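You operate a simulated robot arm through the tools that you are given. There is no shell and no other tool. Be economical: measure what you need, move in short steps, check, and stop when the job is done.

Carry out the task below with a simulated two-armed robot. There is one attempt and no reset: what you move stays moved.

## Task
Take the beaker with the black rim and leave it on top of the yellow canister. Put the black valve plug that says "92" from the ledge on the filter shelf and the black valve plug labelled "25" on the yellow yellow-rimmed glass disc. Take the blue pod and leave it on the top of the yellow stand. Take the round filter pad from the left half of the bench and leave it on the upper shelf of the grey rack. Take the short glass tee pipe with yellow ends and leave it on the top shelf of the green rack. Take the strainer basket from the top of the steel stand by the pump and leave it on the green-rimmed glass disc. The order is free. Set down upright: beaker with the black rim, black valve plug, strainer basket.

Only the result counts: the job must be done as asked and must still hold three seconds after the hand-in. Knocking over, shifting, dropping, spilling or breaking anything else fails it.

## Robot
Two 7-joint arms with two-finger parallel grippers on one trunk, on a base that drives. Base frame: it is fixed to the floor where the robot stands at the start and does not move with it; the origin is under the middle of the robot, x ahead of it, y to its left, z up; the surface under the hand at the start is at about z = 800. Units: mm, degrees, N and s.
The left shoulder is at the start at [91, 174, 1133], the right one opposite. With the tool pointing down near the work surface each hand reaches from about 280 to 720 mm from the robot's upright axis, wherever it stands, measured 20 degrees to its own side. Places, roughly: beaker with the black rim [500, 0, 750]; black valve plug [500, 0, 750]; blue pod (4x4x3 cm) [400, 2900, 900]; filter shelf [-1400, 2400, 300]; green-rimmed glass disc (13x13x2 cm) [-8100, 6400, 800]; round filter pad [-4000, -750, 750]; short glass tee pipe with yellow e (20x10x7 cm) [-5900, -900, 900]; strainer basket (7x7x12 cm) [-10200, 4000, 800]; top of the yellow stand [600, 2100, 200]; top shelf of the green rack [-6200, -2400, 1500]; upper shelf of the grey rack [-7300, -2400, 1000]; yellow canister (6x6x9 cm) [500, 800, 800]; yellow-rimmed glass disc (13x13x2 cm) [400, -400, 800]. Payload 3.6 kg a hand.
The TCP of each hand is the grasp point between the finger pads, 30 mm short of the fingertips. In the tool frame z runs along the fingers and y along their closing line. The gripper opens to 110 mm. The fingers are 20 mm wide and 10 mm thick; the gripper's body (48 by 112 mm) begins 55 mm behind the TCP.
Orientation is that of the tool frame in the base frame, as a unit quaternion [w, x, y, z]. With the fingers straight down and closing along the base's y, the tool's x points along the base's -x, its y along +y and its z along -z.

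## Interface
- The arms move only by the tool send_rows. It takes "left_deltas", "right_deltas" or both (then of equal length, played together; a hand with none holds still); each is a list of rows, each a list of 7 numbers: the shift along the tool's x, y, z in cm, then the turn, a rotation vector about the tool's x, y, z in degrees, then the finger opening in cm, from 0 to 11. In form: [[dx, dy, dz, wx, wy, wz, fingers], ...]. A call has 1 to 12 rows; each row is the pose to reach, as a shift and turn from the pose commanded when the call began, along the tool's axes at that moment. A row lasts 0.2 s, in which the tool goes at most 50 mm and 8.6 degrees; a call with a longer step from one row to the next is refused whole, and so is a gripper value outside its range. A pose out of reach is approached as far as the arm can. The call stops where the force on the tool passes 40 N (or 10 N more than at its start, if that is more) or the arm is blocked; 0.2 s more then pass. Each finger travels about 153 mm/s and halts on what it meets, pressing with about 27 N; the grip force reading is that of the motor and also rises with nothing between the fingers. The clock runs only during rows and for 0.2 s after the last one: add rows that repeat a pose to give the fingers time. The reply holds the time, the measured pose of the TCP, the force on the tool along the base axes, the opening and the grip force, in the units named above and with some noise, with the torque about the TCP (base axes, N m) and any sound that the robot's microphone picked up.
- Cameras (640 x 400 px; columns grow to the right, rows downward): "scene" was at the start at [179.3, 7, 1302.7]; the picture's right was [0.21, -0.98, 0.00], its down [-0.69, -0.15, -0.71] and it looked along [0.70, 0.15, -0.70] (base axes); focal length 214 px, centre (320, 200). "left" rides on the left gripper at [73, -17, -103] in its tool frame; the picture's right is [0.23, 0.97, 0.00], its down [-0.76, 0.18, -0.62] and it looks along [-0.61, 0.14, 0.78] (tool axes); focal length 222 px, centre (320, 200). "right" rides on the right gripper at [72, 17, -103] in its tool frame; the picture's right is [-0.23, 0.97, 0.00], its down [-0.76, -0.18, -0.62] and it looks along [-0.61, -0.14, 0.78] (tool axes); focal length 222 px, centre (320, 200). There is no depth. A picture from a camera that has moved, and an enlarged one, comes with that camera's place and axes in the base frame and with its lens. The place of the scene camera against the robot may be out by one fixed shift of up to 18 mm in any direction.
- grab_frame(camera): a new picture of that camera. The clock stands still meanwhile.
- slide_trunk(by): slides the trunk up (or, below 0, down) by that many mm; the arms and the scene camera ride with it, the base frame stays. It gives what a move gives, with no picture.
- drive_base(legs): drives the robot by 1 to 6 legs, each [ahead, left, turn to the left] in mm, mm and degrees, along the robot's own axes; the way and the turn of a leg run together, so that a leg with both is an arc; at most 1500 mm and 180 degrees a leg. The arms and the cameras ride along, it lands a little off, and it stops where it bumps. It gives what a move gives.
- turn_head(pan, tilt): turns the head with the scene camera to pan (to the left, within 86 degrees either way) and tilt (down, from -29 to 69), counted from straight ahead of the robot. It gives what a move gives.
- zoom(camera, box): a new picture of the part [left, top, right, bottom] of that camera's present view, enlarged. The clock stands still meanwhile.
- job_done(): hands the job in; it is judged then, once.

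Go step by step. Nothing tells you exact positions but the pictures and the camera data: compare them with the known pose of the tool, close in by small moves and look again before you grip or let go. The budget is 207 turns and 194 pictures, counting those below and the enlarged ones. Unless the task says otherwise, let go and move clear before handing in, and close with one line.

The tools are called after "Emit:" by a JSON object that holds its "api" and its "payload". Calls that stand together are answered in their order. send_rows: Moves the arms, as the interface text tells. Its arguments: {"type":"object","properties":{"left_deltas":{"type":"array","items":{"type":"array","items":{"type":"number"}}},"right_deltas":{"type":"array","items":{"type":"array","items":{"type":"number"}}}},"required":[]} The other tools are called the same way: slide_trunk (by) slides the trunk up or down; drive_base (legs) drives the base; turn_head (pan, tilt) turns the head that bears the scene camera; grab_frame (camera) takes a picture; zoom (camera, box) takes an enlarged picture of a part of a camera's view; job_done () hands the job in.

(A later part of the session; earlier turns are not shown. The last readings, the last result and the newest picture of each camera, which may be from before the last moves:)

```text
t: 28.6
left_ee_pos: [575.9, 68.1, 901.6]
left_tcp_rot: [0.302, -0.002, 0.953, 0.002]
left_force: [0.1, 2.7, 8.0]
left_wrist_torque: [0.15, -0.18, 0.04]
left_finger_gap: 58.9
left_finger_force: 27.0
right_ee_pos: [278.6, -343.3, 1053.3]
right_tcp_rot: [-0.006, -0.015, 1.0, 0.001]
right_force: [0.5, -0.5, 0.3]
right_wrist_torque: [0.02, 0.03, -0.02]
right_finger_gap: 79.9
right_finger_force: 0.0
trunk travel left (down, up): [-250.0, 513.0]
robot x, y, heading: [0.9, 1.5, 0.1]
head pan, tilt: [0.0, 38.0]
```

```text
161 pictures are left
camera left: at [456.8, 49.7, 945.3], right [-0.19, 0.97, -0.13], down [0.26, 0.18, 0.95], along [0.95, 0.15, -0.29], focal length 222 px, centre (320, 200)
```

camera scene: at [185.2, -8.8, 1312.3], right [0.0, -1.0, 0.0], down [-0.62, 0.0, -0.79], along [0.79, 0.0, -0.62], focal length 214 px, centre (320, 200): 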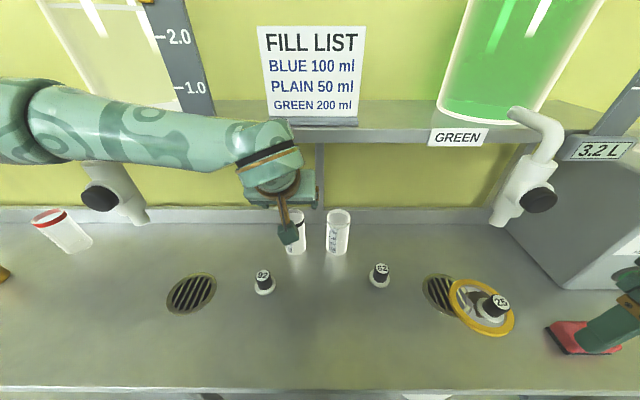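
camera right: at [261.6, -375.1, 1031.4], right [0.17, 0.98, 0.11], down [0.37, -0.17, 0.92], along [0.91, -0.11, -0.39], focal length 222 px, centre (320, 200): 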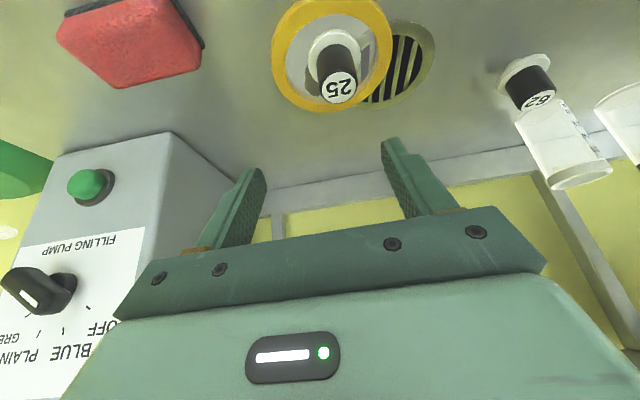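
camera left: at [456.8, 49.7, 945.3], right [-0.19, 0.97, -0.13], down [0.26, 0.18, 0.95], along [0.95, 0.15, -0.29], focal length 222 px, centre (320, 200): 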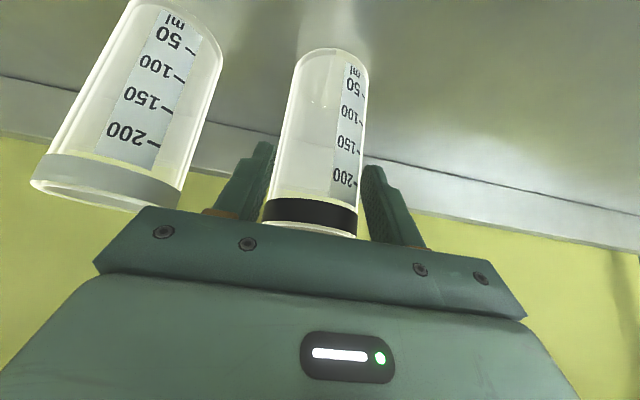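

The beaker is held. Lifting straight up, then drawing it back toward the robot.

Emit:
{"api": "send_rows", "payload": {"left_deltas": [[-1, 0, -1.4, 0, 0, 0, 5], [-2.5, 0, -3.6, 0, 0, 0, 5], [-4, 0, -5.7, 0, 0, 0, 5], [-2, 1, -8, 0, 0, 0, 5], [0.2, 3, -10.5, 0, 0, 0, 5], [2.4, 5, -13, 0, 0, 0, 5], [4.6, 7, -15.5, 0, 0, 0, 5], [6.8, 9, -18, 0, 0, 0, 5], [9, 11, -20.5, 0, 0, 0, 5], [11.2, 13, -23.4, 0, 0, 0, 5], [11.2, 13, -23.4, 0, 0, 0, 5]]}}

Emit:
{"api": "turn_head", "payload": {"pan": 40, "tilt": 40}}

Emit:
{"api": "grab_frame", "payload": {"camera": "scene"}}

Emit:
{"api": "grab_frame", "payload": {"camera": "left"}}

```text
t: 31.0
left_ee_pos: [421.8, 186.9, 1051.8]
left_tcp_rot: [0.3, -0.002, 0.954, 0.0]
left_force: [-0.3, -0.5, -1.5]
left_wrist_torque: [0.01, 0.04, 0.03]
left_finger_gap: 59.1
left_finger_force: 27.4
left hand out of reach, approached as far as the arm can: row 8, 9, 10, 11
right_ee_pos: [281.4, -342.1, 1053.3]
right_tcp_rot: [-0.008, -0.015, 1.0, 0.0]
right_force: [-0.5, -0.7, -0.7]
right_wrist_torque: [-0.02, 0.01, 0.01]
right_finger_gap: 80.0
right_finger_force: 0.0
trunk travel left (down, up): [-250.0, 513.0]
robot x, y, heading: [-4.0, 0.3, -0.0]
head pan, tilt: [0.0, 38.0]
```

```text
t: 32.1
left_ee_pos: [421.0, 188.3, 1051.5]
left_tcp_rot: [0.3, -0.003, 0.954, 0.001]
left_force: [0.1, 0.3, -0.5]
left_wrist_torque: [-0.01, 0.0, -0.04]
left_finger_gap: 59.0
left_finger_force: 26.9
right_ee_pos: [279.6, -339.8, 1054.0]
right_tcp_rot: [-0.007, -0.015, 1.0, -0.001]
right_force: [-0.6, 0.4, -0.6]
right_wrist_torque: [0.02, 0.03, -0.01]
right_finger_gap: 80.1
right_finger_force: 0.0
trunk travel left (down, up): [-250.0, 513.0]
robot x, y, heading: [2.4, 1.4, 0.3]
head pan, tilt: [40.0, 40.0]
```

```text
160 pictures are left
camera scene: at [163.7, 45.9, 1309.3], right [0.65, -0.76, 0.0], down [-0.49, -0.41, -0.77], along [0.58, 0.49, -0.64], focal length 214 px, centre (320, 200)
```

scene: 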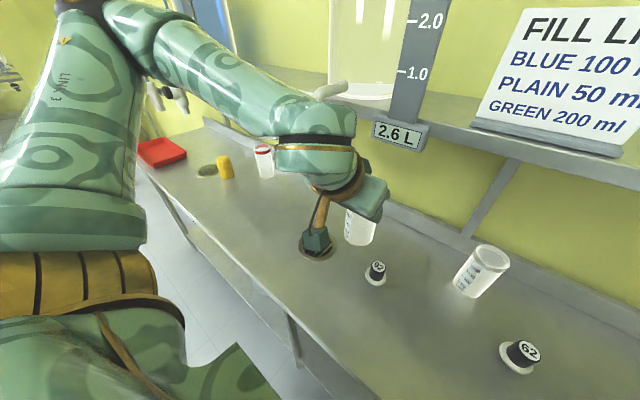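

```text
159 pictures are left
camera left: at [303.1, 168.9, 1095.8], right [-0.19, 0.97, -0.13], down [0.27, 0.18, 0.95], along [0.94, 0.15, -0.29], focal length 222 px, centre (320, 200)
```

left: 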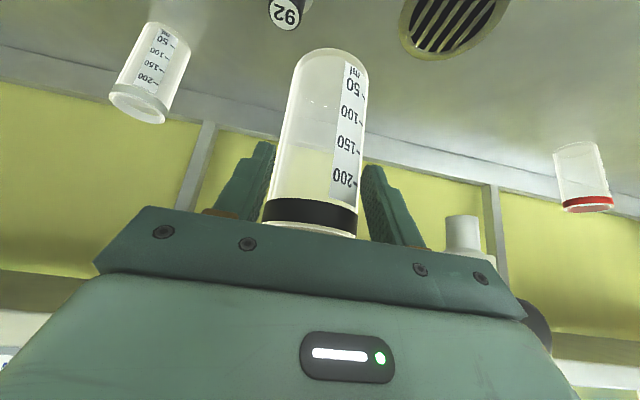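

Held well. I'll back off 150 mm to clear the left tap, then drive left to face the canister.

Emit:
{"api": "drive_base", "payload": {"legs": [[-150, 0, 0], [0, 640, 0]]}}

Emit:
{"api": "turn_head", "payload": {"pan": 10, "tilt": 40}}

Emit:
{"api": "grab_frame", "payload": {"camera": "scene"}}

Emit:
{"api": "grab_frame", "payload": {"camera": "left"}}

```text
t: 36.6
left_ee_pos: [269.8, 831.9, 1051.2]
left_tcp_rot: [0.3, -0.004, 0.954, 0.0]
left_force: [0.3, 0.2, -0.9]
left_wrist_torque: [-0.02, 0.01, 0.04]
left_finger_gap: 58.9
left_finger_force: 26.3
right_ee_pos: [130.7, 305.5, 1054.0]
right_tcp_rot: [-0.008, -0.017, 1.0, 0.0]
right_force: [-0.3, -0.5, -0.6]
right_wrist_torque: [0.01, 0.01, 0.01]
right_finger_gap: 80.1
right_finger_force: 0.1
trunk travel left (down, up): [-250.0, 513.0]
robot x, y, heading: [-150.3, 648.5, 0.4]
head pan, tilt: [40.0, 40.0]
```

```text
t: 37.6
left_ee_pos: [269.5, 832.4, 1052.2]
left_tcp_rot: [0.301, -0.005, 0.954, 0.002]
left_force: [0.6, -0.2, -1.2]
left_wrist_torque: [0.01, 0.05, 0.03]
left_finger_gap: 59.0
left_finger_force: 27.0
right_ee_pos: [130.2, 303.9, 1053.8]
right_tcp_rot: [-0.008, -0.017, 1.0, 0.0]
right_force: [-0.2, 0.0, 0.0]
right_wrist_torque: [0.01, -0.01, -0.01]
right_finger_gap: 80.0
right_finger_force: 0.0
trunk travel left (down, up): [-250.0, 513.0]
robot x, y, heading: [-151.6, 644.9, 0.5]
head pan, tilt: [10.0, 40.0]
```

```text
158 pictures are left
camera scene: at [31.1, 650.1, 1309.3], right [0.18, -0.98, 0.0], down [-0.63, -0.12, -0.77], along [0.75, 0.14, -0.64], focal length 214 px, centre (320, 200)
```

scene: 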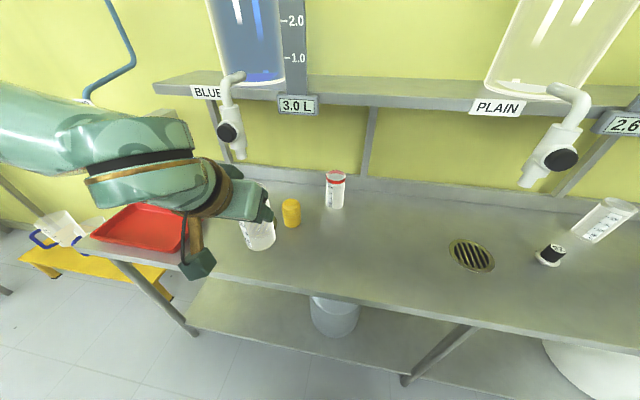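

```text
157 pictures are left
camera left: at [151.1, 813.2, 1095.8], right [-0.2, 0.97, -0.13], down [0.27, 0.18, 0.95], along [0.94, 0.15, -0.29], focal length 222 px, centre (320, 200)
```

left: 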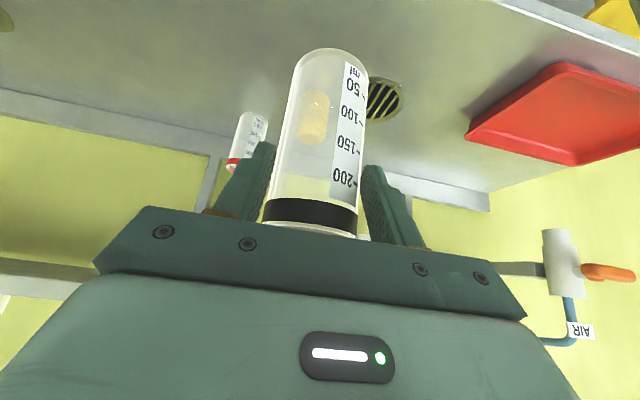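

The canister is at about (477, 837), top near z 886; the blue tap is around y 945. I'll lower a little and drive 150 mm ahead, then look.

Emit:
{"api": "send_rows", "payload": {"left_deltas": [[1, 0, 1.6, 0, 0, 0, 5], [1.9, 0, 2.7, 0, 0, 0, 5], [1.9, 0, 2.7, 0, 0, 0, 5]]}}

Emit:
{"api": "drive_base", "payload": {"legs": [[150, 0, 0]]}}

Emit:
{"api": "grab_frame", "payload": {"camera": "scene"}}

Emit:
{"api": "grab_frame", "payload": {"camera": "left"}}

```text
t: 38.4
left_ee_pos: [277.3, 829.7, 1020.8]
left_tcp_rot: [0.299, -0.006, 0.954, 0.002]
left_force: [-0.5, 0.9, -1.1]
left_wrist_torque: [0.0, 0.07, 0.01]
left_finger_gap: 59.0
left_finger_force: 26.4
left hand out of reach, approached as far as the arm can: row 1, 2, 3
right_ee_pos: [131.1, 304.2, 1053.8]
right_tcp_rot: [-0.007, -0.016, 1.0, 0.0]
right_force: [0.8, 0.7, -0.3]
right_wrist_torque: [-0.02, 0.03, -0.01]
right_finger_gap: 79.8
right_finger_force: 0.1
trunk travel left (down, up): [-250.0, 513.0]
robot x, y, heading: [-151.0, 641.4, 0.5]
head pan, tilt: [10.0, 40.0]
```

```text
t: 39.8
left_ee_pos: [429.3, 830.7, 1020.6]
left_tcp_rot: [0.299, -0.004, 0.954, 0.001]
left_force: [0.9, 0.3, -2.2]
left_wrist_torque: [0.0, 0.0, 0.01]
left_finger_gap: 58.7
left_finger_force: 27.0
right_ee_pos: [284.3, 304.5, 1053.2]
right_tcp_rot: [-0.008, -0.017, 1.0, -0.001]
right_force: [-0.8, -0.1, 0.3]
right_wrist_torque: [0.02, 0.03, 0.02]
right_finger_gap: 79.9
right_finger_force: 0.0
trunk travel left (down, up): [-250.0, 513.0]
robot x, y, heading: [0.1, 644.9, 0.5]
head pan, tilt: [10.0, 40.0]
```

```text
156 pictures are left
camera scene: at [184.8, 651.2, 1309.0], right [0.18, -0.98, 0.0], down [-0.63, -0.12, -0.76], along [0.75, 0.14, -0.64], focal length 214 px, centre (320, 200)
```

scene: 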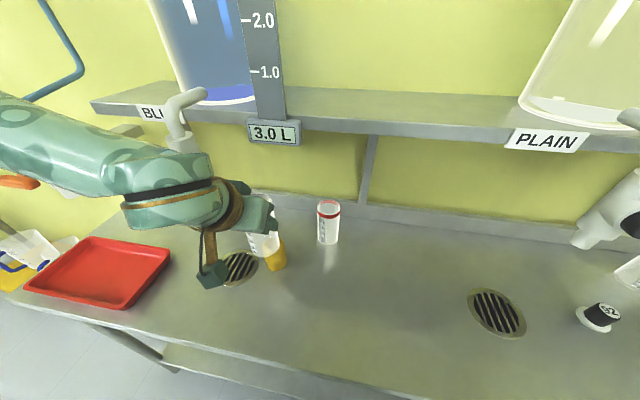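

```text
155 pictures are left
camera left: at [312.1, 812.0, 1064.1], right [-0.2, 0.97, -0.13], down [0.27, 0.18, 0.95], along [0.94, 0.15, -0.3], focal length 222 px, centre (320, 200)
```

left: 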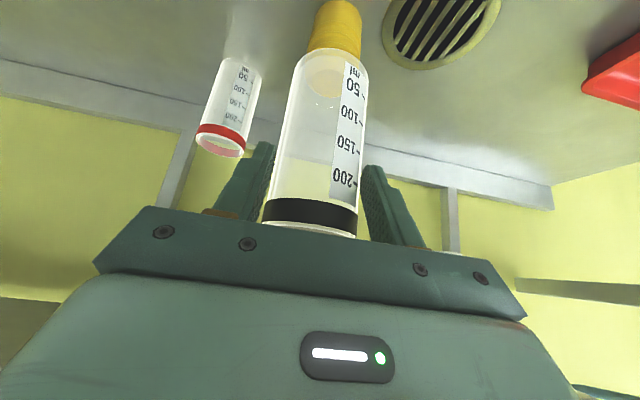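

Emit:
{"api": "zoom", "payload": {"camera": "left", "box": [240, 0, 440, 130]}}

Emit:
{"api": "zoom", "payload": {"camera": "scene", "box": [110, 70, 340, 300]}}

```text
3.08 times, centred on (340, 65) of left
camera zoom: at [312.1, 812.0, 1064.1], right [-0.2, 0.97, -0.13], down [0.27, 0.18, 0.95], along [0.94, 0.15, -0.3], focal length 684 px, centre (258, 615)
```

zoom: 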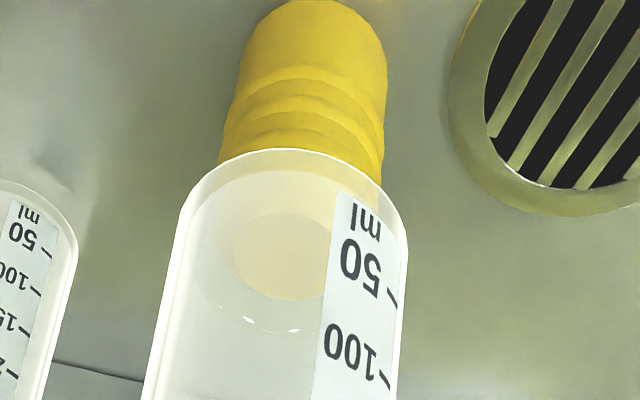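

```text
1.74 times, centred on (225, 185) of scene
camera zoom: at [184.8, 651.2, 1309.0], right [0.18, -0.98, 0.0], down [-0.63, -0.12, -0.76], along [0.75, 0.14, -0.64], focal length 373 px, centre (485, 226)
```

zoom: 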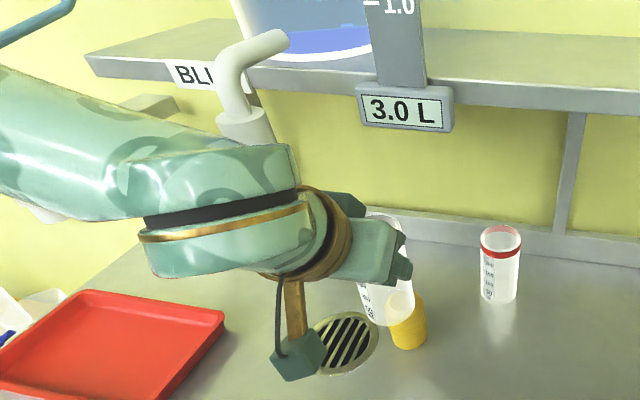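

The canister is at about (493, 833). The beaker's axis sits around 20 mm ahead of the TCP. I'll move forward 42 mm and compare beaker and canister again.

Emit:
{"api": "send_rows", "payload": {"left_deltas": [[-1.2, 0, 0.8, 0, 0, 0, 5], [-2.4, 0.1, 1.6, 0, 0, 0, 5], [-3.45, 0.2, 2.4, 0, 0, 0, 5], [-3.45, 0.2, 2.4, 0, 0, 0, 5]]}}

Emit:
{"api": "zoom", "payload": {"camera": "left", "box": [220, 0, 420, 130]}}

Emit:
{"api": "zoom", "payload": {"camera": "scene", "box": [200, 160, 360, 290]}}

```text
t: 40.8
left_ee_pos: [472.1, 834.1, 1021.4]
left_tcp_rot: [0.3, -0.004, 0.954, 0.001]
left_force: [0.5, -0.5, -0.3]
left_wrist_torque: [-0.01, 0.01, 0.0]
left_finger_gap: 58.8
left_finger_force: 27.3
right_ee_pos: [281.2, 305.2, 1055.0]
right_tcp_rot: [-0.007, -0.016, 1.0, 0.0]
right_force: [-0.2, -0.3, -0.7]
right_wrist_torque: [0.04, 0.01, 0.01]
right_finger_gap: 79.7
right_finger_force: 0.1
trunk travel left (down, up): [-250.0, 513.0]
robot x, y, heading: [-1.4, 644.3, 0.6]
head pan, tilt: [10.0, 40.0]
```

```text
3.08 times, centred on (320, 65) of left
camera zoom: at [353.0, 816.2, 1066.0], right [-0.2, 0.97, -0.13], down [0.27, 0.18, 0.95], along [0.94, 0.15, -0.29], focal length 684 px, centre (320, 615)
```

zoom: 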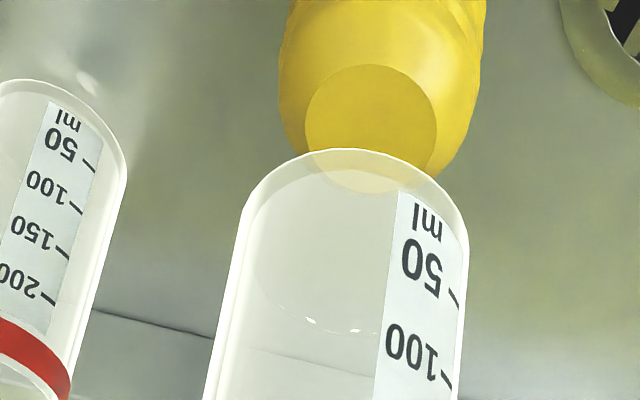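

```text
3.08 times, centred on (280, 225) of scene
camera zoom: at [183.1, 651.1, 1309.4], right [0.18, -0.98, 0.0], down [-0.63, -0.12, -0.77], along [0.75, 0.14, -0.64], focal length 660 px, centre (443, 123)
```

zoom: 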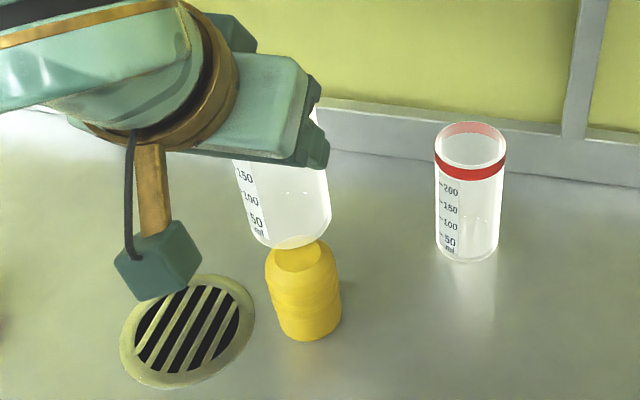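

The cap's flat top is at about (488, 833), and the beaker's base is about 10 mm too far ahead. I'll correct that and lower most of the way.

Emit:
{"api": "send_rows", "payload": {"left_deltas": [[0.82, 0, -0.57, 0, 0, 0, 5], [1.6, 0, 0.5, 0, 0, 0, 5], [2.25, 0, 1.48, 0, 0, 0, 5], [2.25, 0, 1.48, 0, 0, 0, 5]]}}

Emit:
{"api": "zoom", "payload": {"camera": "left", "box": [220, 0, 420, 130]}}

Emit:
{"api": "zoom", "payload": {"camera": "scene", "box": [220, 180, 340, 280]}}

```text
t: 41.8
left_ee_pos: [461.3, 834.6, 994.7]
left_tcp_rot: [0.299, -0.004, 0.954, 0.002]
left_force: [0.1, -0.2, -1.7]
left_wrist_torque: [0.01, 0.02, 0.02]
left_finger_gap: 59.0
left_finger_force: 26.8
right_ee_pos: [282.3, 305.2, 1054.0]
right_tcp_rot: [-0.007, -0.017, 1.0, 0.0]
right_force: [-0.5, 0.2, 0.2]
right_wrist_torque: [-0.02, -0.01, -0.01]
right_finger_gap: 80.2
right_finger_force: 0.1
trunk travel left (down, up): [-250.0, 513.0]
robot x, y, heading: [1.7, 644.2, 0.7]
head pan, tilt: [10.0, 40.0]
```

```text
3.08 times, centred on (320, 65) of left
camera zoom: at [342.0, 815.8, 1040.2], right [-0.2, 0.97, -0.13], down [0.27, 0.18, 0.95], along [0.94, 0.15, -0.3], focal length 684 px, centre (320, 615)
```

zoom: 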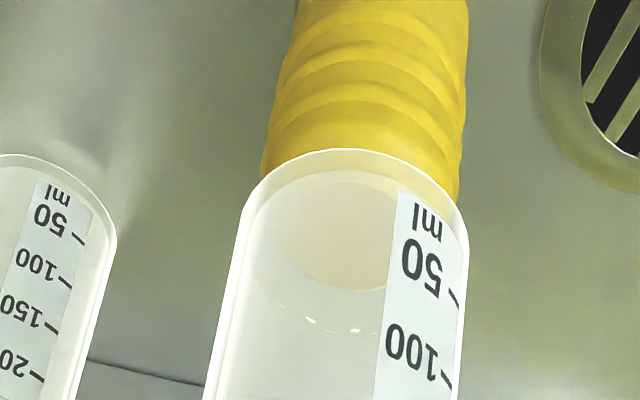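

```text
4.00 times, centred on (280, 230) of scene
camera zoom: at [183.3, 651.1, 1309.3], right [0.18, -0.98, 0.0], down [-0.63, -0.12, -0.77], along [0.75, 0.14, -0.64], focal length 858 px, centre (480, 80)
```

zoom: 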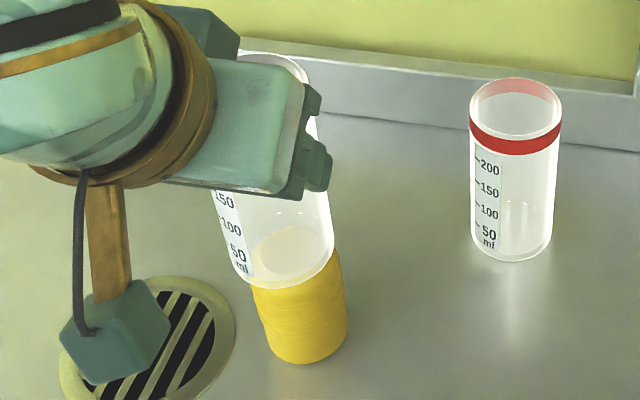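

The cap sits centred under the beaker's base in both views. Lowering slowly until contact.

Emit:
{"api": "send_rows", "payload": {"left_deltas": [[0.17, 0, 0.25, 0, 0, 0, 5], [0.34, 0, 0.49, 0, 0, 0, 5], [0.34, 0, 0.49, 0, 0, 0, 5]]}}

```text
t: 42.6
left_ee_pos: [460.8, 834.1, 988.8]
left_tcp_rot: [0.3, -0.005, 0.954, 0.001]
left_force: [0.5, 0.3, -0.7]
left_wrist_torque: [-0.01, 0.02, -0.04]
left_finger_gap: 59.1
left_finger_force: 27.0
right_ee_pos: [281.7, 304.3, 1053.5]
right_tcp_rot: [-0.007, -0.017, 1.0, -0.001]
right_force: [0.2, -0.6, 0.7]
right_wrist_torque: [-0.02, -0.01, -0.01]
right_finger_gap: 80.1
right_finger_force: 0.1
trunk travel left (down, up): [-250.0, 513.0]
robot x, y, heading: [1.6, 643.6, 0.5]
head pan, tilt: [10.0, 40.0]
```

Emit:
{"api": "send_rows", "payload": {"left_deltas": [[0.17, 0, 0.25, 0, 0, 0, 5], [0.28, 0, 0.41, 0, 0, 0, 5], [0.28, 0, 0.41, 0, 0, 0, 5]]}}

```text
t: 43.4
left_ee_pos: [460.9, 832.3, 987.6]
left_tcp_rot: [0.303, -0.004, 0.953, 0.001]
left_force: [0.6, 0.8, 18.6]
left_wrist_torque: [0.21, -0.61, 0.07]
left_finger_gap: 59.1
left_finger_force: 26.9
right_ee_pos: [281.6, 304.0, 1054.9]
right_tcp_rot: [-0.006, -0.017, 1.0, 0.0]
right_force: [-0.1, -0.4, 0.7]
right_wrist_torque: [-0.02, 0.02, 0.01]
right_finger_gap: 80.0
right_finger_force: 0.1
trunk travel left (down, up): [-250.0, 513.0]
robot x, y, heading: [0.6, 643.5, 0.5]
head pan, tilt: [10.0, 40.0]
```

Contact is made. Opening and backing out along the tool axis.

Emit:
{"api": "send_rows", "payload": {"left_deltas": [[-0.06, 0, -0.08, 0, 0, 0, 5], [-0.06, 0, -0.08, 0, 0, 0, 6.5], [-0.06, 0, -0.08, 0, 0, 0, 8], [-0.06, 0, -0.08, 0, 0, 0, 9], [-0.06, 0, -3, 0, 0, 0, 9], [-0.06, 0, -7, 0, 0, 0, 9], [-0.06, 0, -11, 0, 0, 0, 9], [-0.06, 0, -14, 0, 0, 0, 9], [-0.06, 0, -14, 0, 0, 0, 9]]}}

Emit:
{"api": "grab_frame", "payload": {"camera": "left"}}

Emit:
{"api": "grab_frame", "payload": {"camera": "scene"}}

```text
t: 45.4
left_ee_pos: [392.7, 829.6, 1109.3]
left_tcp_rot: [0.298, -0.004, 0.955, 0.002]
left_force: [0.3, -0.5, -0.6]
left_wrist_torque: [0.0, -0.02, 0.0]
left_finger_gap: 89.8
left_finger_force: 0.1
left hand out of reach, approached as far as the arm can: row 7, 8, 9
right_ee_pos: [281.4, 305.7, 1054.2]
right_tcp_rot: [-0.007, -0.018, 1.0, -0.001]
right_force: [-0.2, -0.4, -0.1]
right_wrist_torque: [0.0, -0.02, -0.03]
right_finger_gap: 79.8
right_finger_force: 0.0
trunk travel left (down, up): [-250.0, 513.0]
robot x, y, heading: [4.4, 644.3, 0.5]
head pan, tilt: [10.0, 40.0]
```

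```text
148 pictures are left
camera left: at [274.1, 810.9, 1152.7], right [-0.2, 0.97, -0.13], down [0.27, 0.18, 0.95], along [0.94, 0.15, -0.3], focal length 222 px, centre (320, 200)
```

left: 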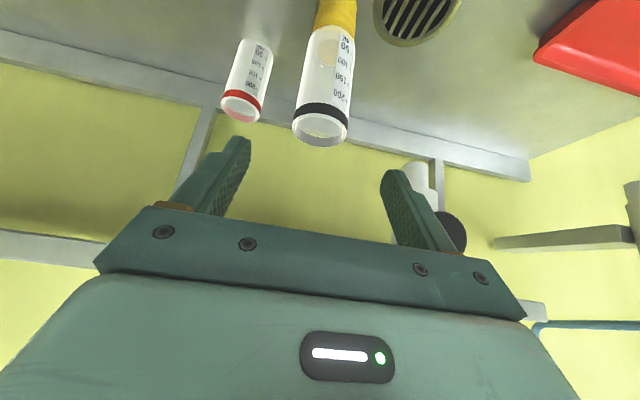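

```text
147 pictures are left
camera scene: at [183.5, 651.2, 1309.2], right [0.18, -0.98, 0.0], down [-0.63, -0.12, -0.77], along [0.75, 0.14, -0.64], focal length 214 px, centre (320, 200)
```

scene: 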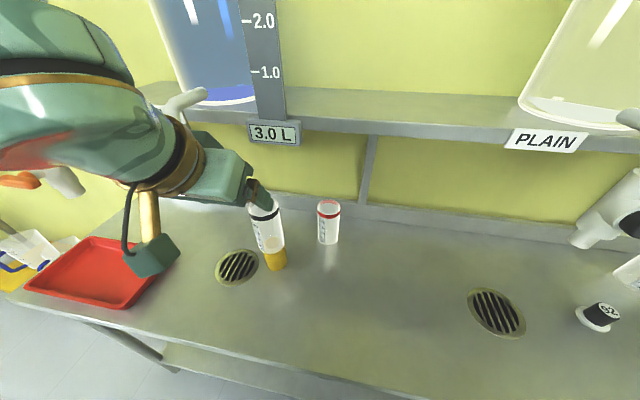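

The beaker stands on the canister. I'm driving right so the right hand can take plug 92.

Emit:
{"api": "drive_base", "payload": {"legs": [[0, -310, 0]]}}

Emit:
{"api": "turn_head", "payload": {"pan": -15, "tilt": 42}}

Emit:
{"api": "grab_frame", "payload": {"camera": "scene"}}

Emit:
{"api": "grab_frame", "payload": {"camera": "right"}}

```text
t: 47.4
left_ee_pos: [395.1, 522.9, 1108.2]
left_tcp_rot: [0.298, -0.005, 0.954, 0.002]
left_force: [-0.1, -0.5, 0.1]
left_wrist_torque: [0.0, -0.01, 0.01]
left_finger_gap: 89.8
left_finger_force: 0.0
right_ee_pos: [284.0, -0.9, 1052.8]
right_tcp_rot: [-0.007, -0.017, 1.0, -0.001]
right_force: [0.3, -0.5, -0.4]
right_wrist_torque: [0.02, 0.0, 0.0]
right_finger_gap: 80.2
right_finger_force: 0.0
trunk travel left (down, up): [-250.0, 513.0]
robot x, y, heading: [0.7, 337.9, 0.6]
head pan, tilt: [10.0, 40.0]
```

```text
t: 48.3
left_ee_pos: [394.8, 524.0, 1107.8]
left_tcp_rot: [0.298, -0.005, 0.955, 0.002]
left_force: [0.0, 0.6, -0.1]
left_wrist_torque: [0.01, -0.01, 0.02]
left_finger_gap: 90.0
left_finger_force: 0.0
right_ee_pos: [284.5, -1.2, 1054.7]
right_tcp_rot: [-0.007, -0.016, 1.0, 0.001]
right_force: [-0.3, 0.1, 0.1]
right_wrist_torque: [0.02, -0.01, 0.01]
right_finger_gap: 80.2
right_finger_force: 0.1
trunk travel left (down, up): [-250.0, 513.0]
robot x, y, heading: [4.3, 337.1, 0.4]
head pan, tilt: [-15.0, 42.0]
```

```text
146 pictures are left
camera scene: at [183.0, 308.8, 1306.4], right [-0.25, -0.97, 0.0], down [-0.65, 0.17, -0.74], along [0.72, -0.19, -0.67], focal length 214 px, centre (320, 200)
```

scene: 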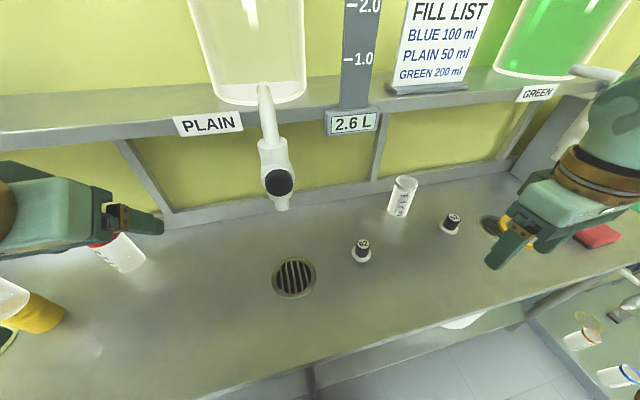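

```text
145 pictures are left
camera right: at [213.6, 12.8, 1158.5], right [0.19, 0.98, 0.0], down [0.78, -0.15, 0.61], along [0.6, -0.12, -0.79], focal length 222 px, centre (320, 200)
```

right: 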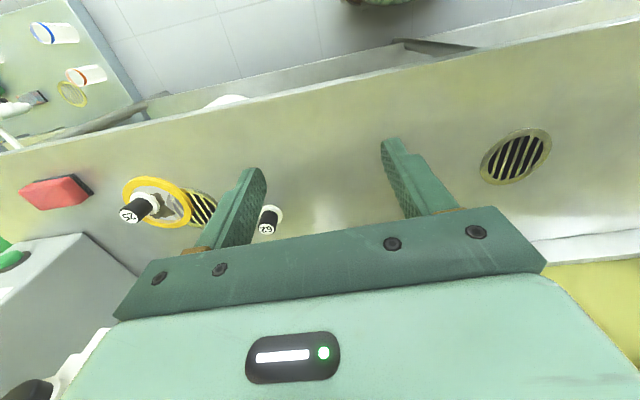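

Plug 92 is near (467, 133). Moving the right hand above it, tilted 45° so it can later reach into a low shelf.

Emit:
{"api": "send_rows", "payload": {"right_deltas": [[-3, 2.2, 1, 0, -7.5, 0, 8], [-6, 4.5, 3, 0, -15, 0, 8], [-9, 6.7, 5.5, 0, -22.5, 0, 8], [-12, 9, 8, 0, -30, 0, 8], [-15, 11.2, 10.5, 0, -37.5, 0, 8], [-18.3, 13.5, 12.4, 0, -45, 0, 8], [-18.3, 13.5, 12.4, 0, -45, 0, 8]]}}

Emit:
{"api": "grab_frame", "payload": {"camera": "right"}}

Emit:
{"api": "zoom", "payload": {"camera": "scene", "box": [280, 160, 480, 290]}}

```text
t: 49.9
left_ee_pos: [394.6, 523.8, 1108.9]
left_tcp_rot: [0.298, -0.005, 0.954, 0.001]
left_force: [0.7, -1.2, -0.5]
left_wrist_torque: [-0.02, 0.0, 0.01]
left_finger_gap: 90.0
left_finger_force: 0.0
right_ee_pos: [479.1, 115.9, 952.8]
right_tcp_rot: [0.375, -0.014, 0.927, 0.003]
right_force: [0.3, 0.8, 0.5]
right_wrist_torque: [-0.01, -0.01, -0.02]
right_finger_gap: 79.8
right_finger_force: 0.2
right hand out of reach, approached as far as the arm can: row 1, 2, 3, 4, 5, 6, 7
trunk travel left (down, up): [-250.0, 513.0]
robot x, y, heading: [0.3, 340.4, 0.2]
head pan, tilt: [-15.0, 42.0]
```

```text
144 pictures are left
camera right: at [354.3, 129.0, 977.1], right [0.14, 0.98, 0.15], down [0.12, -0.17, 0.98], along [0.98, -0.12, -0.14], focal length 222 px, centre (320, 200)
```

right: 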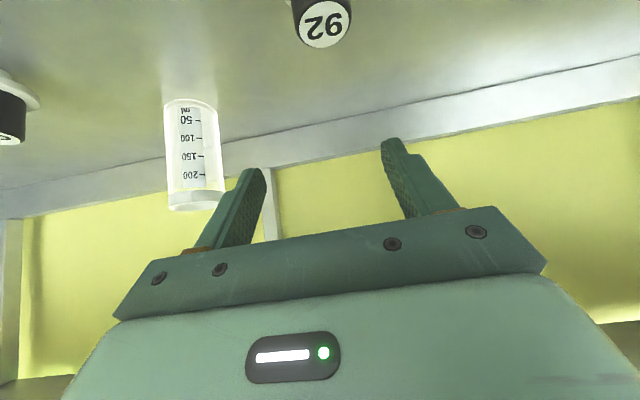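

```text
3.08 times, centred on (380, 225) of scene
camera zoom: at [183.3, 308.9, 1306.3], right [-0.25, -0.97, 0.0], down [-0.65, 0.17, -0.74], along [0.72, -0.19, -0.67], focal length 660 px, centre (135, 123)
```

zoom: 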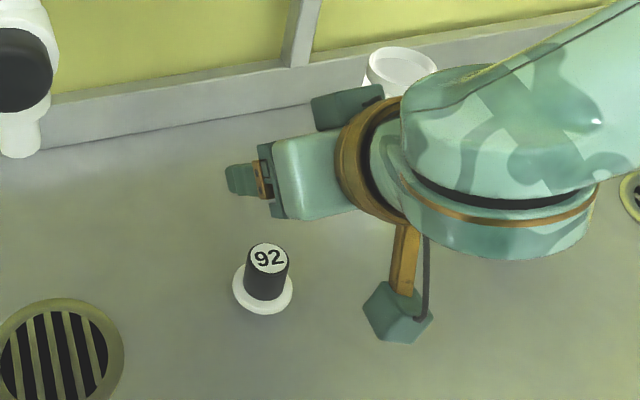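

Emit:
{"api": "send_rows", "payload": {"right_deltas": [[0.8, 1.9, -0.8, 0, 0, 0, 8], [3, 1.9, 1.5, 0, 0, 0, 8], [5.4, 1.9, 4, 0, 0, 0, 8], [7.3, 1.9, 5.9, 0, 0, 0, 8], [7.3, 1.9, 5.9, 0, 0, 0, 8]]}}

Emit:
{"api": "grab_frame", "payload": {"camera": "right"}}

```text
t: 51.1
left_ee_pos: [398.5, 523.4, 1107.5]
left_tcp_rot: [0.297, -0.005, 0.955, 0.003]
left_force: [0.7, -0.9, -0.5]
left_wrist_torque: [0.01, 0.05, -0.03]
left_finger_gap: 90.1
left_finger_force: 0.1
right_ee_pos: [508.5, 114.1, 918.8]
right_tcp_rot: [0.359, -0.01, 0.933, -0.005]
right_force: [-0.1, -0.7, -0.7]
right_wrist_torque: [0.02, 0.01, 0.02]
right_finger_gap: 80.2
right_finger_force: 0.0
right hand out of reach, approached as far as the arm can: row 1, 2, 3, 4, 5
trunk travel left (down, up): [-250.0, 513.0]
robot x, y, heading: [-0.4, 339.1, 0.7]
head pan, tilt: [-15.0, 42.0]
```

```text
142 pictures are left
camera right: at [385.4, 128.7, 946.8], right [0.16, 0.98, 0.13], down [0.15, -0.16, 0.98], along [0.98, -0.13, -0.17], focal length 222 px, centre (320, 200)
```

right: 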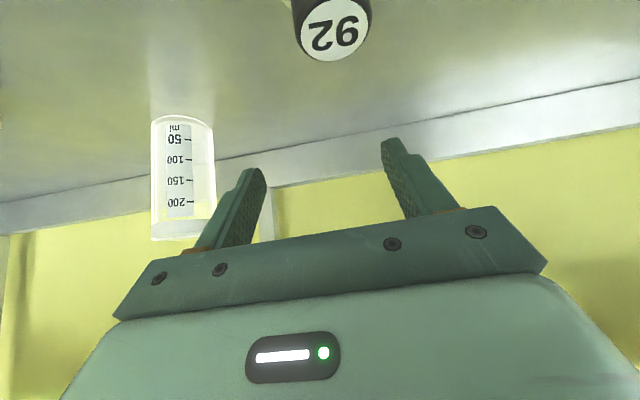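

A 45° tilt is beyond the arm here. I'll go back to a vertical hand above the plug.

Emit:
{"api": "send_rows", "payload": {"right_deltas": [[-2.5, 0, -2.5, 0, 0, 0, 8], [-5, 0, -5, 0, 8, 0, 8], [-6, 0, -6, 0, 16, 0, 8], [-6, 0, -6, 0, 24, 0, 8], [-6, 0, -6, 0, 32, 0, 8], [-6, 0, -6, 0, 40, 0, 8], [-6, 0, -6, 0, 43, 0, 8], [-6, 0, -6, 0, 43, 0, 8]]}}

Emit:
{"api": "grab_frame", "payload": {"camera": "right"}}

```text
t: 52.9
left_ee_pos: [375.1, 521.5, 1116.0]
left_tcp_rot: [0.307, -0.004, 0.952, 0.002]
left_force: [0.6, -0.8, 0.6]
left_wrist_torque: [0.01, 0.02, 0.0]
left_finger_gap: 90.1
left_finger_force: 0.2
right_ee_pos: [480.8, 110.2, 1006.9]
right_tcp_rot: [0.013, -0.022, 1.0, -0.001]
right_force: [0.4, -0.3, -0.4]
right_wrist_torque: [-0.01, 0.01, 0.02]
right_finger_gap: 79.7
right_finger_force: 0.0
trunk travel left (down, up): [-250.0, 513.0]
robot x, y, heading: [0.7, 340.8, -0.1]
head pan, tilt: [-15.0, 42.0]
```

```text
141 pictures are left
camera right: at [405.6, 123.2, 1108.6], right [0.18, 0.98, 0.0], down [0.75, -0.14, 0.64], along [0.63, -0.12, -0.77], focal length 222 px, centre (320, 200)
```

right: 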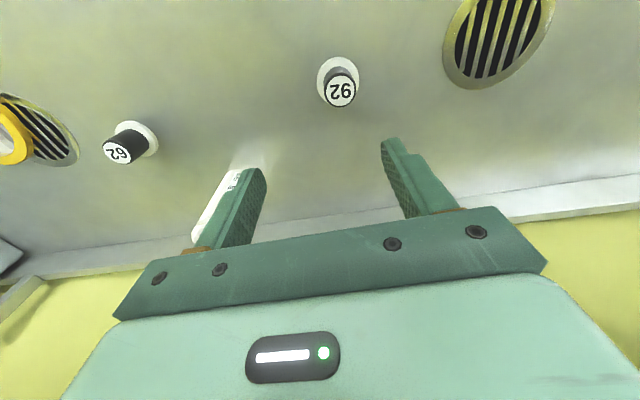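

Emit:
{"api": "send_rows", "payload": {"right_deltas": [[1, 2.2, 1, 0, 1, 2.5, 8], [1.3, 2.2, 5, 0, 1.5, 2.5, 8], [1.3, 2.2, 9, 0, 1.5, 2.5, 8], [1.3, 2.2, 10.5, 0, 1.5, 2.5, 8], [1.3, 2.2, 10.5, 0, 1.5, 2.5, 8]]}}

Emit:
{"api": "grab_frame", "payload": {"camera": "right"}}

```text
t: 54.1
left_ee_pos: [395.0, 527.2, 1105.7]
left_tcp_rot: [0.297, -0.005, 0.955, 0.001]
left_force: [1.5, 0.8, 0.0]
left_wrist_torque: [-0.02, 0.1, -0.02]
left_finger_gap: 89.9
left_finger_force: 0.1
right_ee_pos: [493.8, 135.4, 890.7]
right_tcp_rot: [-0.004, 0.005, 1.0, 0.0]
right_force: [0.9, 0.4, -0.7]
right_wrist_torque: [0.0, 0.12, 0.03]
right_finger_gap: 80.1
right_finger_force: 0.2
trunk travel left (down, up): [-250.0, 513.0]
robot x, y, heading: [-1.2, 344.8, 0.4]
head pan, tilt: [-15.0, 42.0]
```

```text
140 pictures are left
camera right: at [423.8, 151.3, 995.2], right [0.24, 0.97, 0.0], down [0.77, -0.18, 0.62], along [0.6, -0.15, -0.79], focal length 222 px, centre (320, 200)
```

right: 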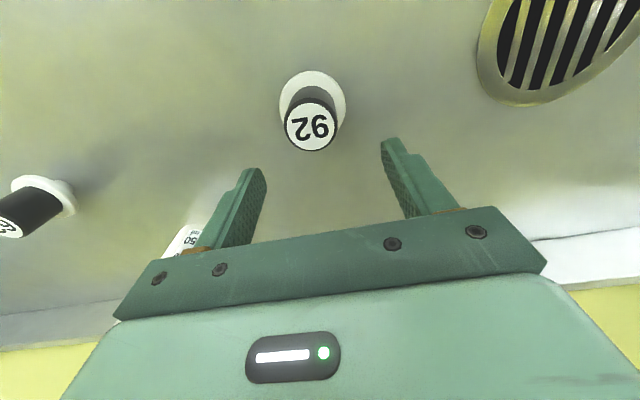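

Emit:
{"api": "send_rows", "payload": {"right_deltas": [[1.2, -0.2, 0, 0, 0, 0, 8], [2.4, -0.2, 0, 0, 0, 0, 8], [2.4, -0.2, 0, 0, 0, 0, 8]]}}

Emit:
{"api": "grab_frame", "payload": {"camera": "right"}}

```text
t: 54.9
left_ee_pos: [395.3, 523.3, 1108.9]
left_tcp_rot: [0.3, -0.004, 0.954, 0.001]
left_force: [0.7, -0.9, 0.0]
left_wrist_torque: [-0.02, 0.0, -0.02]
left_finger_gap: 90.0
left_finger_force: 0.1
right_ee_pos: [469.4, 127.8, 894.4]
right_tcp_rot: [-0.003, 0.005, 1.0, 0.0]
right_force: [-0.2, 0.3, -1.1]
right_wrist_torque: [0.01, -0.01, -0.01]
right_finger_gap: 80.0
right_finger_force: 0.0
trunk travel left (down, up): [-250.0, 513.0]
robot x, y, heading: [-0.4, 333.7, 0.3]
head pan, tilt: [-15.0, 42.0]
```

```text
139 pictures are left
camera right: at [399.1, 144.7, 998.8], right [0.24, 0.97, 0.0], down [0.76, -0.19, 0.62], along [0.6, -0.15, -0.79], focal length 222 px, centre (320, 200)
```

right: 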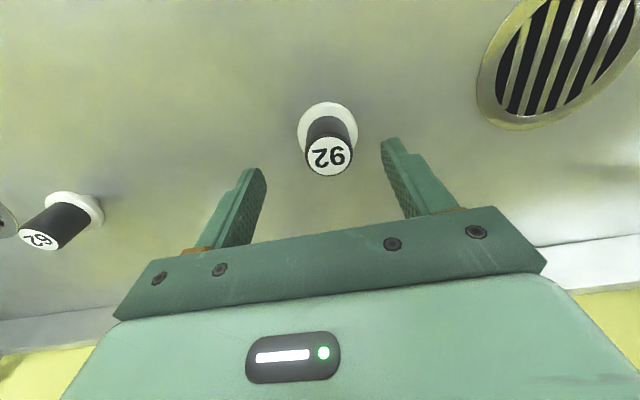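

Emit:
{"api": "send_rows", "payload": {"right_deltas": [[0, 0.5, 1.5, 0, 0, 0, 8], [0, 0.5, 3.7, 0, 0, 0, 8], [0, 0.5, 3.7, 0, 0, 0, 8], [0, 0.5, 3.7, 0, 0, 0, 5], [0, 0.5, 3.7, 0, 0, 0, 2], [0, 0.5, 3.7, 0, 0, 0, 2], [0, 0.5, -2, 0, 0, 0, 2], [0, 0.5, -6, 0, 0, 0, 2], [0, 0.5, -6, 0, 0, 0, 2]]}}

Emit:
{"api": "grab_frame", "payload": {"camera": "right"}}

```text
refused: row 7 steps farther than a row can; nothing moved
```

```text
138 pictures are left
camera right: at [399.1, 144.7, 998.8], right [0.24, 0.97, 0.0], down [0.76, -0.19, 0.62], along [0.6, -0.15, -0.79], focal length 222 px, centre (320, 200)
```

right: 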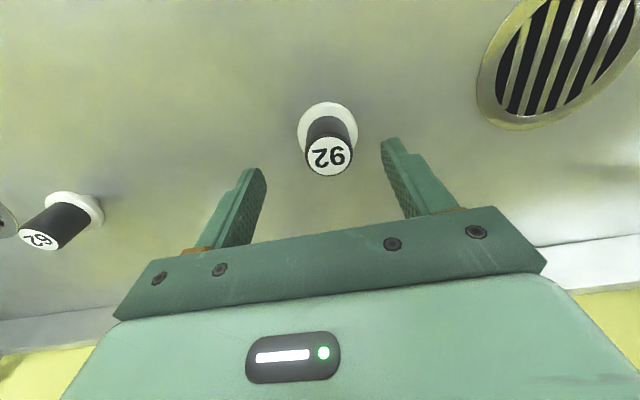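

Emit:
{"api": "send_rows", "payload": {"right_deltas": [[0, 0.5, 1.5, 0, 0, 0, 8], [0, 0.5, 3.7, 0, 0, 0, 8], [0, 0.5, 3.7, 0, 0, 0, 8], [0, 0.5, 3.7, 0, 0, 0, 5], [0, 0.5, 3.7, 0, 0, 0, 2], [0, 0.5, 3.7, 0, 0, 0, 2], [0, 0.5, 0, 0, 0, 0, 2], [0, 0.5, -4, 0, 0, 0, 2], [0, 0.5, -7, 0, 0, 0, 2], [0, 0.5, -7, 0, 0, 0, 2]]}}

Emit:
{"api": "grab_frame", "payload": {"camera": "right"}}

```text
t: 57.0
left_ee_pos: [390.9, 522.5, 1111.5]
left_tcp_rot: [0.3, -0.002, 0.954, 0.001]
left_force: [1.5, -0.3, -0.6]
left_wrist_torque: [0.03, 0.01, -0.01]
left_finger_gap: 90.0
left_finger_force: 0.0
right_ee_pos: [448.8, 130.1, 961.3]
right_tcp_rot: [-0.023, 0.002, 1.0, -0.002]
right_force: [-0.3, -0.5, -0.2]
right_wrist_torque: [-0.01, -0.01, -0.03]
right_finger_gap: 32.7
right_finger_force: 26.5
trunk travel left (down, up): [-250.0, 513.0]
robot x, y, heading: [4.6, 339.0, 0.0]
head pan, tilt: [-15.0, 42.0]
stopped in row 10 (right hand): the force on the tool passed its limit at 59 N (the readings are from after the stop); the commanded pose is now the measured one
```

```text
137 pictures are left
camera right: at [381.7, 147.3, 1068.0], right [0.23, 0.97, -0.01], down [0.79, -0.18, 0.59], along [0.57, -0.15, -0.81], focal length 222 px, centre (320, 200)
```

right: 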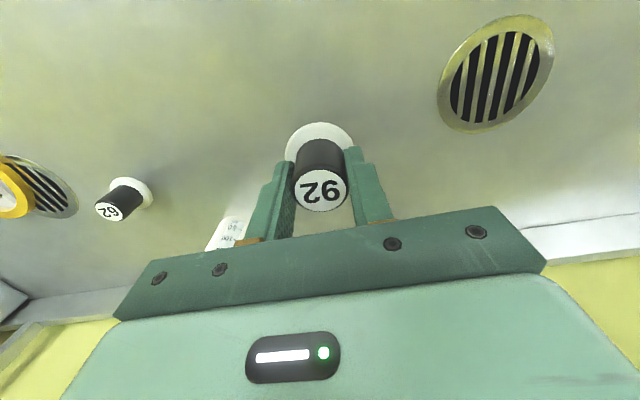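

Plug 92 is held, but the arm brushed something while lifting, probably the shelf edge. I'm withdrawing toward the robot and checking the scene.

Emit:
{"api": "send_rows", "payload": {"right_deltas": [[4, 0, 0, 0, 0, 0, 2], [8, -3, 0, 0, 0, 0, 2], [12, -6, -1, 0, -2.6, 0, 2], [14, -10, -3, 0, -2.6, 0, 2], [14, -10, -3, 0, -2.6, 0, 2]]}}

Emit:
{"api": "turn_head", "payload": {"pan": -5, "tilt": 38}}

Emit:
{"api": "grab_frame", "payload": {"camera": "scene"}}

```text
refused: row 3 steps farther than a row can; nothing moved
```

```text
t: 57.8
left_ee_pos: [388.7, 523.3, 1110.1]
left_tcp_rot: [0.301, -0.002, 0.954, 0.002]
left_force: [0.1, -0.7, 0.3]
left_wrist_torque: [0.02, 0.0, 0.0]
left_finger_gap: 89.9
left_finger_force: 0.1
right_ee_pos: [449.1, 130.6, 960.8]
right_tcp_rot: [-0.02, 0.002, 1.0, -0.001]
right_force: [0.3, 0.1, -0.4]
right_wrist_torque: [0.01, -0.02, 0.03]
right_finger_gap: 32.6
right_finger_force: 27.2
trunk travel left (down, up): [-250.0, 513.0]
robot x, y, heading: [-1.0, 337.3, 0.3]
head pan, tilt: [-5.0, 38.0]
```

```text
136 pictures are left
camera scene: at [180.3, 320.7, 1313.4], right [-0.08, -1.0, 0.0], down [-0.61, 0.05, -0.79], along [0.79, -0.07, -0.61], focal length 214 px, centre (320, 200)
```

scene: 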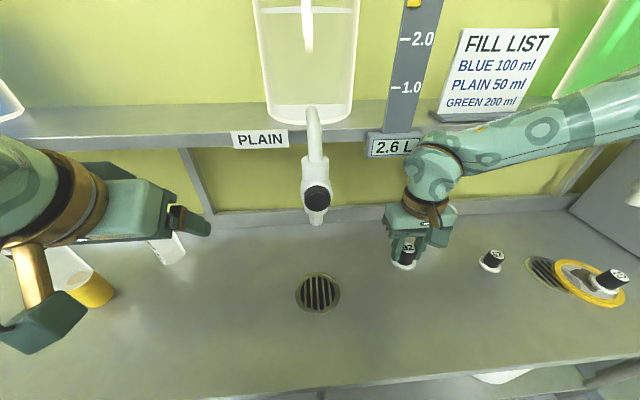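

Emit:
{"api": "send_rows", "payload": {"right_deltas": [[4, 0, 0, 0, 0, 0, 2], [7, -3, 0, 0, 0, 0, 2], [10, -6, -0.5, 0, 0, 0, 2], [13, -9, -1, 0, 0, 0, 2], [15, -12, -3, 0, 0, 0, 2], [15, -12, -3, 0, 0, 0, 2]], "left_deltas": [[0, 0, -1, 0, 8, 0, 5], [0, 0, -1, 0, 16, 0, 5], [0, 0, -1, 0, 24, 0, 5], [0, 0, -1, 0, 32, 0, 5], [0, 0, -1, 0, 35, 0, 5], [0, 0, -1, 0, 35, 0, 5]]}}

Emit:
{"api": "grab_frame", "payload": {"camera": "scene"}}

Emit:
{"api": "grab_frame", "payload": {"camera": "right"}}

```text
t: 59.2
left_ee_pos: [388.9, 523.3, 1116.1]
left_tcp_rot: [-0.004, -0.003, 1.0, 0.0]
left_force: [1.0, 0.5, 0.7]
left_wrist_torque: [0.01, 0.03, -0.02]
left_finger_gap: 50.1
left_finger_force: 0.1
right_ee_pos: [304.7, 10.9, 996.1]
right_tcp_rot: [-0.025, 0.0, 1.0, -0.002]
right_force: [0.1, 0.1, 0.9]
right_wrist_torque: [0.02, 0.0, -0.01]
right_finger_gap: 32.6
right_finger_force: 27.1
trunk travel left (down, up): [-250.0, 513.0]
robot x, y, heading: [-2.0, 339.3, 0.5]
head pan, tilt: [-5.0, 38.0]
```

```text
135 pictures are left
camera scene: at [187.1, 323.0, 1312.1], right [-0.08, -1.0, 0.0], down [-0.61, 0.05, -0.79], along [0.78, -0.07, -0.62], focal length 214 px, centre (320, 200)
```

scene: 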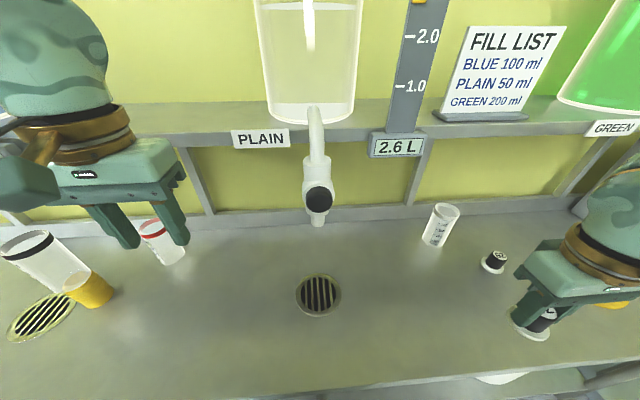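

```text
134 pictures are left
camera right: at [237.7, 27.7, 1103.2], right [0.23, 0.97, -0.01], down [0.79, -0.18, 0.59], along [0.57, -0.15, -0.81], focal length 222 px, centre (320, 200)
```

right: 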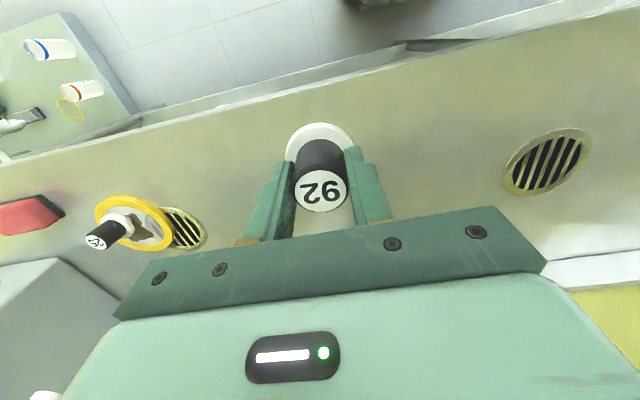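

Both targets on this bench are done and plug 92 is in the right hand. I'll back away and look around to the left.

Emit:
{"api": "drive_base", "payload": {"legs": [[-450, 0, 0]]}}

Emit:
{"api": "turn_head", "payload": {"pan": 60, "tilt": 25}}

Emit:
{"api": "grab_frame", "payload": {"camera": "scene"}}

```text
t: 61.9
left_ee_pos: [-56.0, 521.2, 1116.3]
left_tcp_rot: [-0.002, -0.004, 1.0, -0.001]
left_force: [-0.7, 0.0, 0.4]
left_wrist_torque: [-0.04, -0.01, -0.02]
left_finger_gap: 50.2
left_finger_force: 0.0
right_ee_pos: [-137.8, 9.7, 995.9]
right_tcp_rot: [-0.024, 0.0, 1.0, -0.002]
right_force: [0.3, -0.4, 0.7]
right_wrist_torque: [0.02, -0.05, 0.03]
right_finger_gap: 32.7
right_finger_force: 26.7
trunk travel left (down, up): [-250.0, 513.0]
robot x, y, heading: [-443.2, 338.5, 0.2]
head pan, tilt: [-5.0, 38.0]
```

```text
t: 63.2
left_ee_pos: [-54.5, 520.7, 1115.7]
left_tcp_rot: [-0.003, -0.004, 1.0, 0.0]
left_force: [-0.8, -0.4, 0.2]
left_wrist_torque: [0.0, 0.02, 0.02]
left_finger_gap: 50.0
left_finger_force: 0.0
right_ee_pos: [-138.1, 9.4, 997.1]
right_tcp_rot: [-0.023, 0.001, 1.0, -0.002]
right_force: [0.5, -0.3, -0.3]
right_wrist_torque: [-0.01, 0.04, -0.01]
right_finger_gap: 32.6
right_finger_force: 27.0
trunk travel left (down, up): [-250.0, 513.0]
robot x, y, heading: [-439.6, 337.5, 0.4]
head pan, tilt: [60.0, 25.0]
```

```text
133 pictures are left
camera scene: at [-296.3, 407.7, 1332.7], right [0.87, -0.5, 0.0], down [-0.21, -0.37, -0.91], along [0.45, 0.79, -0.42], focal length 214 px, centre (320, 200)
```

scene: 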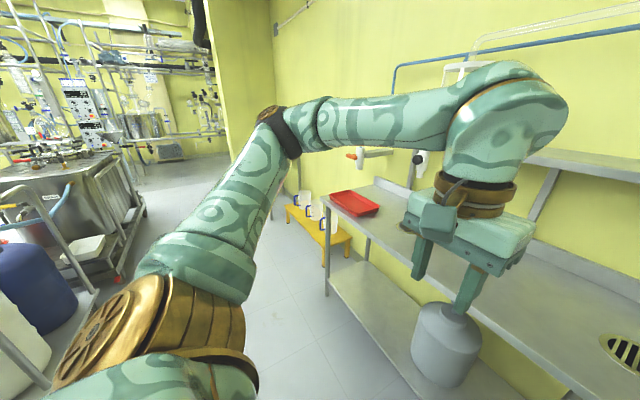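

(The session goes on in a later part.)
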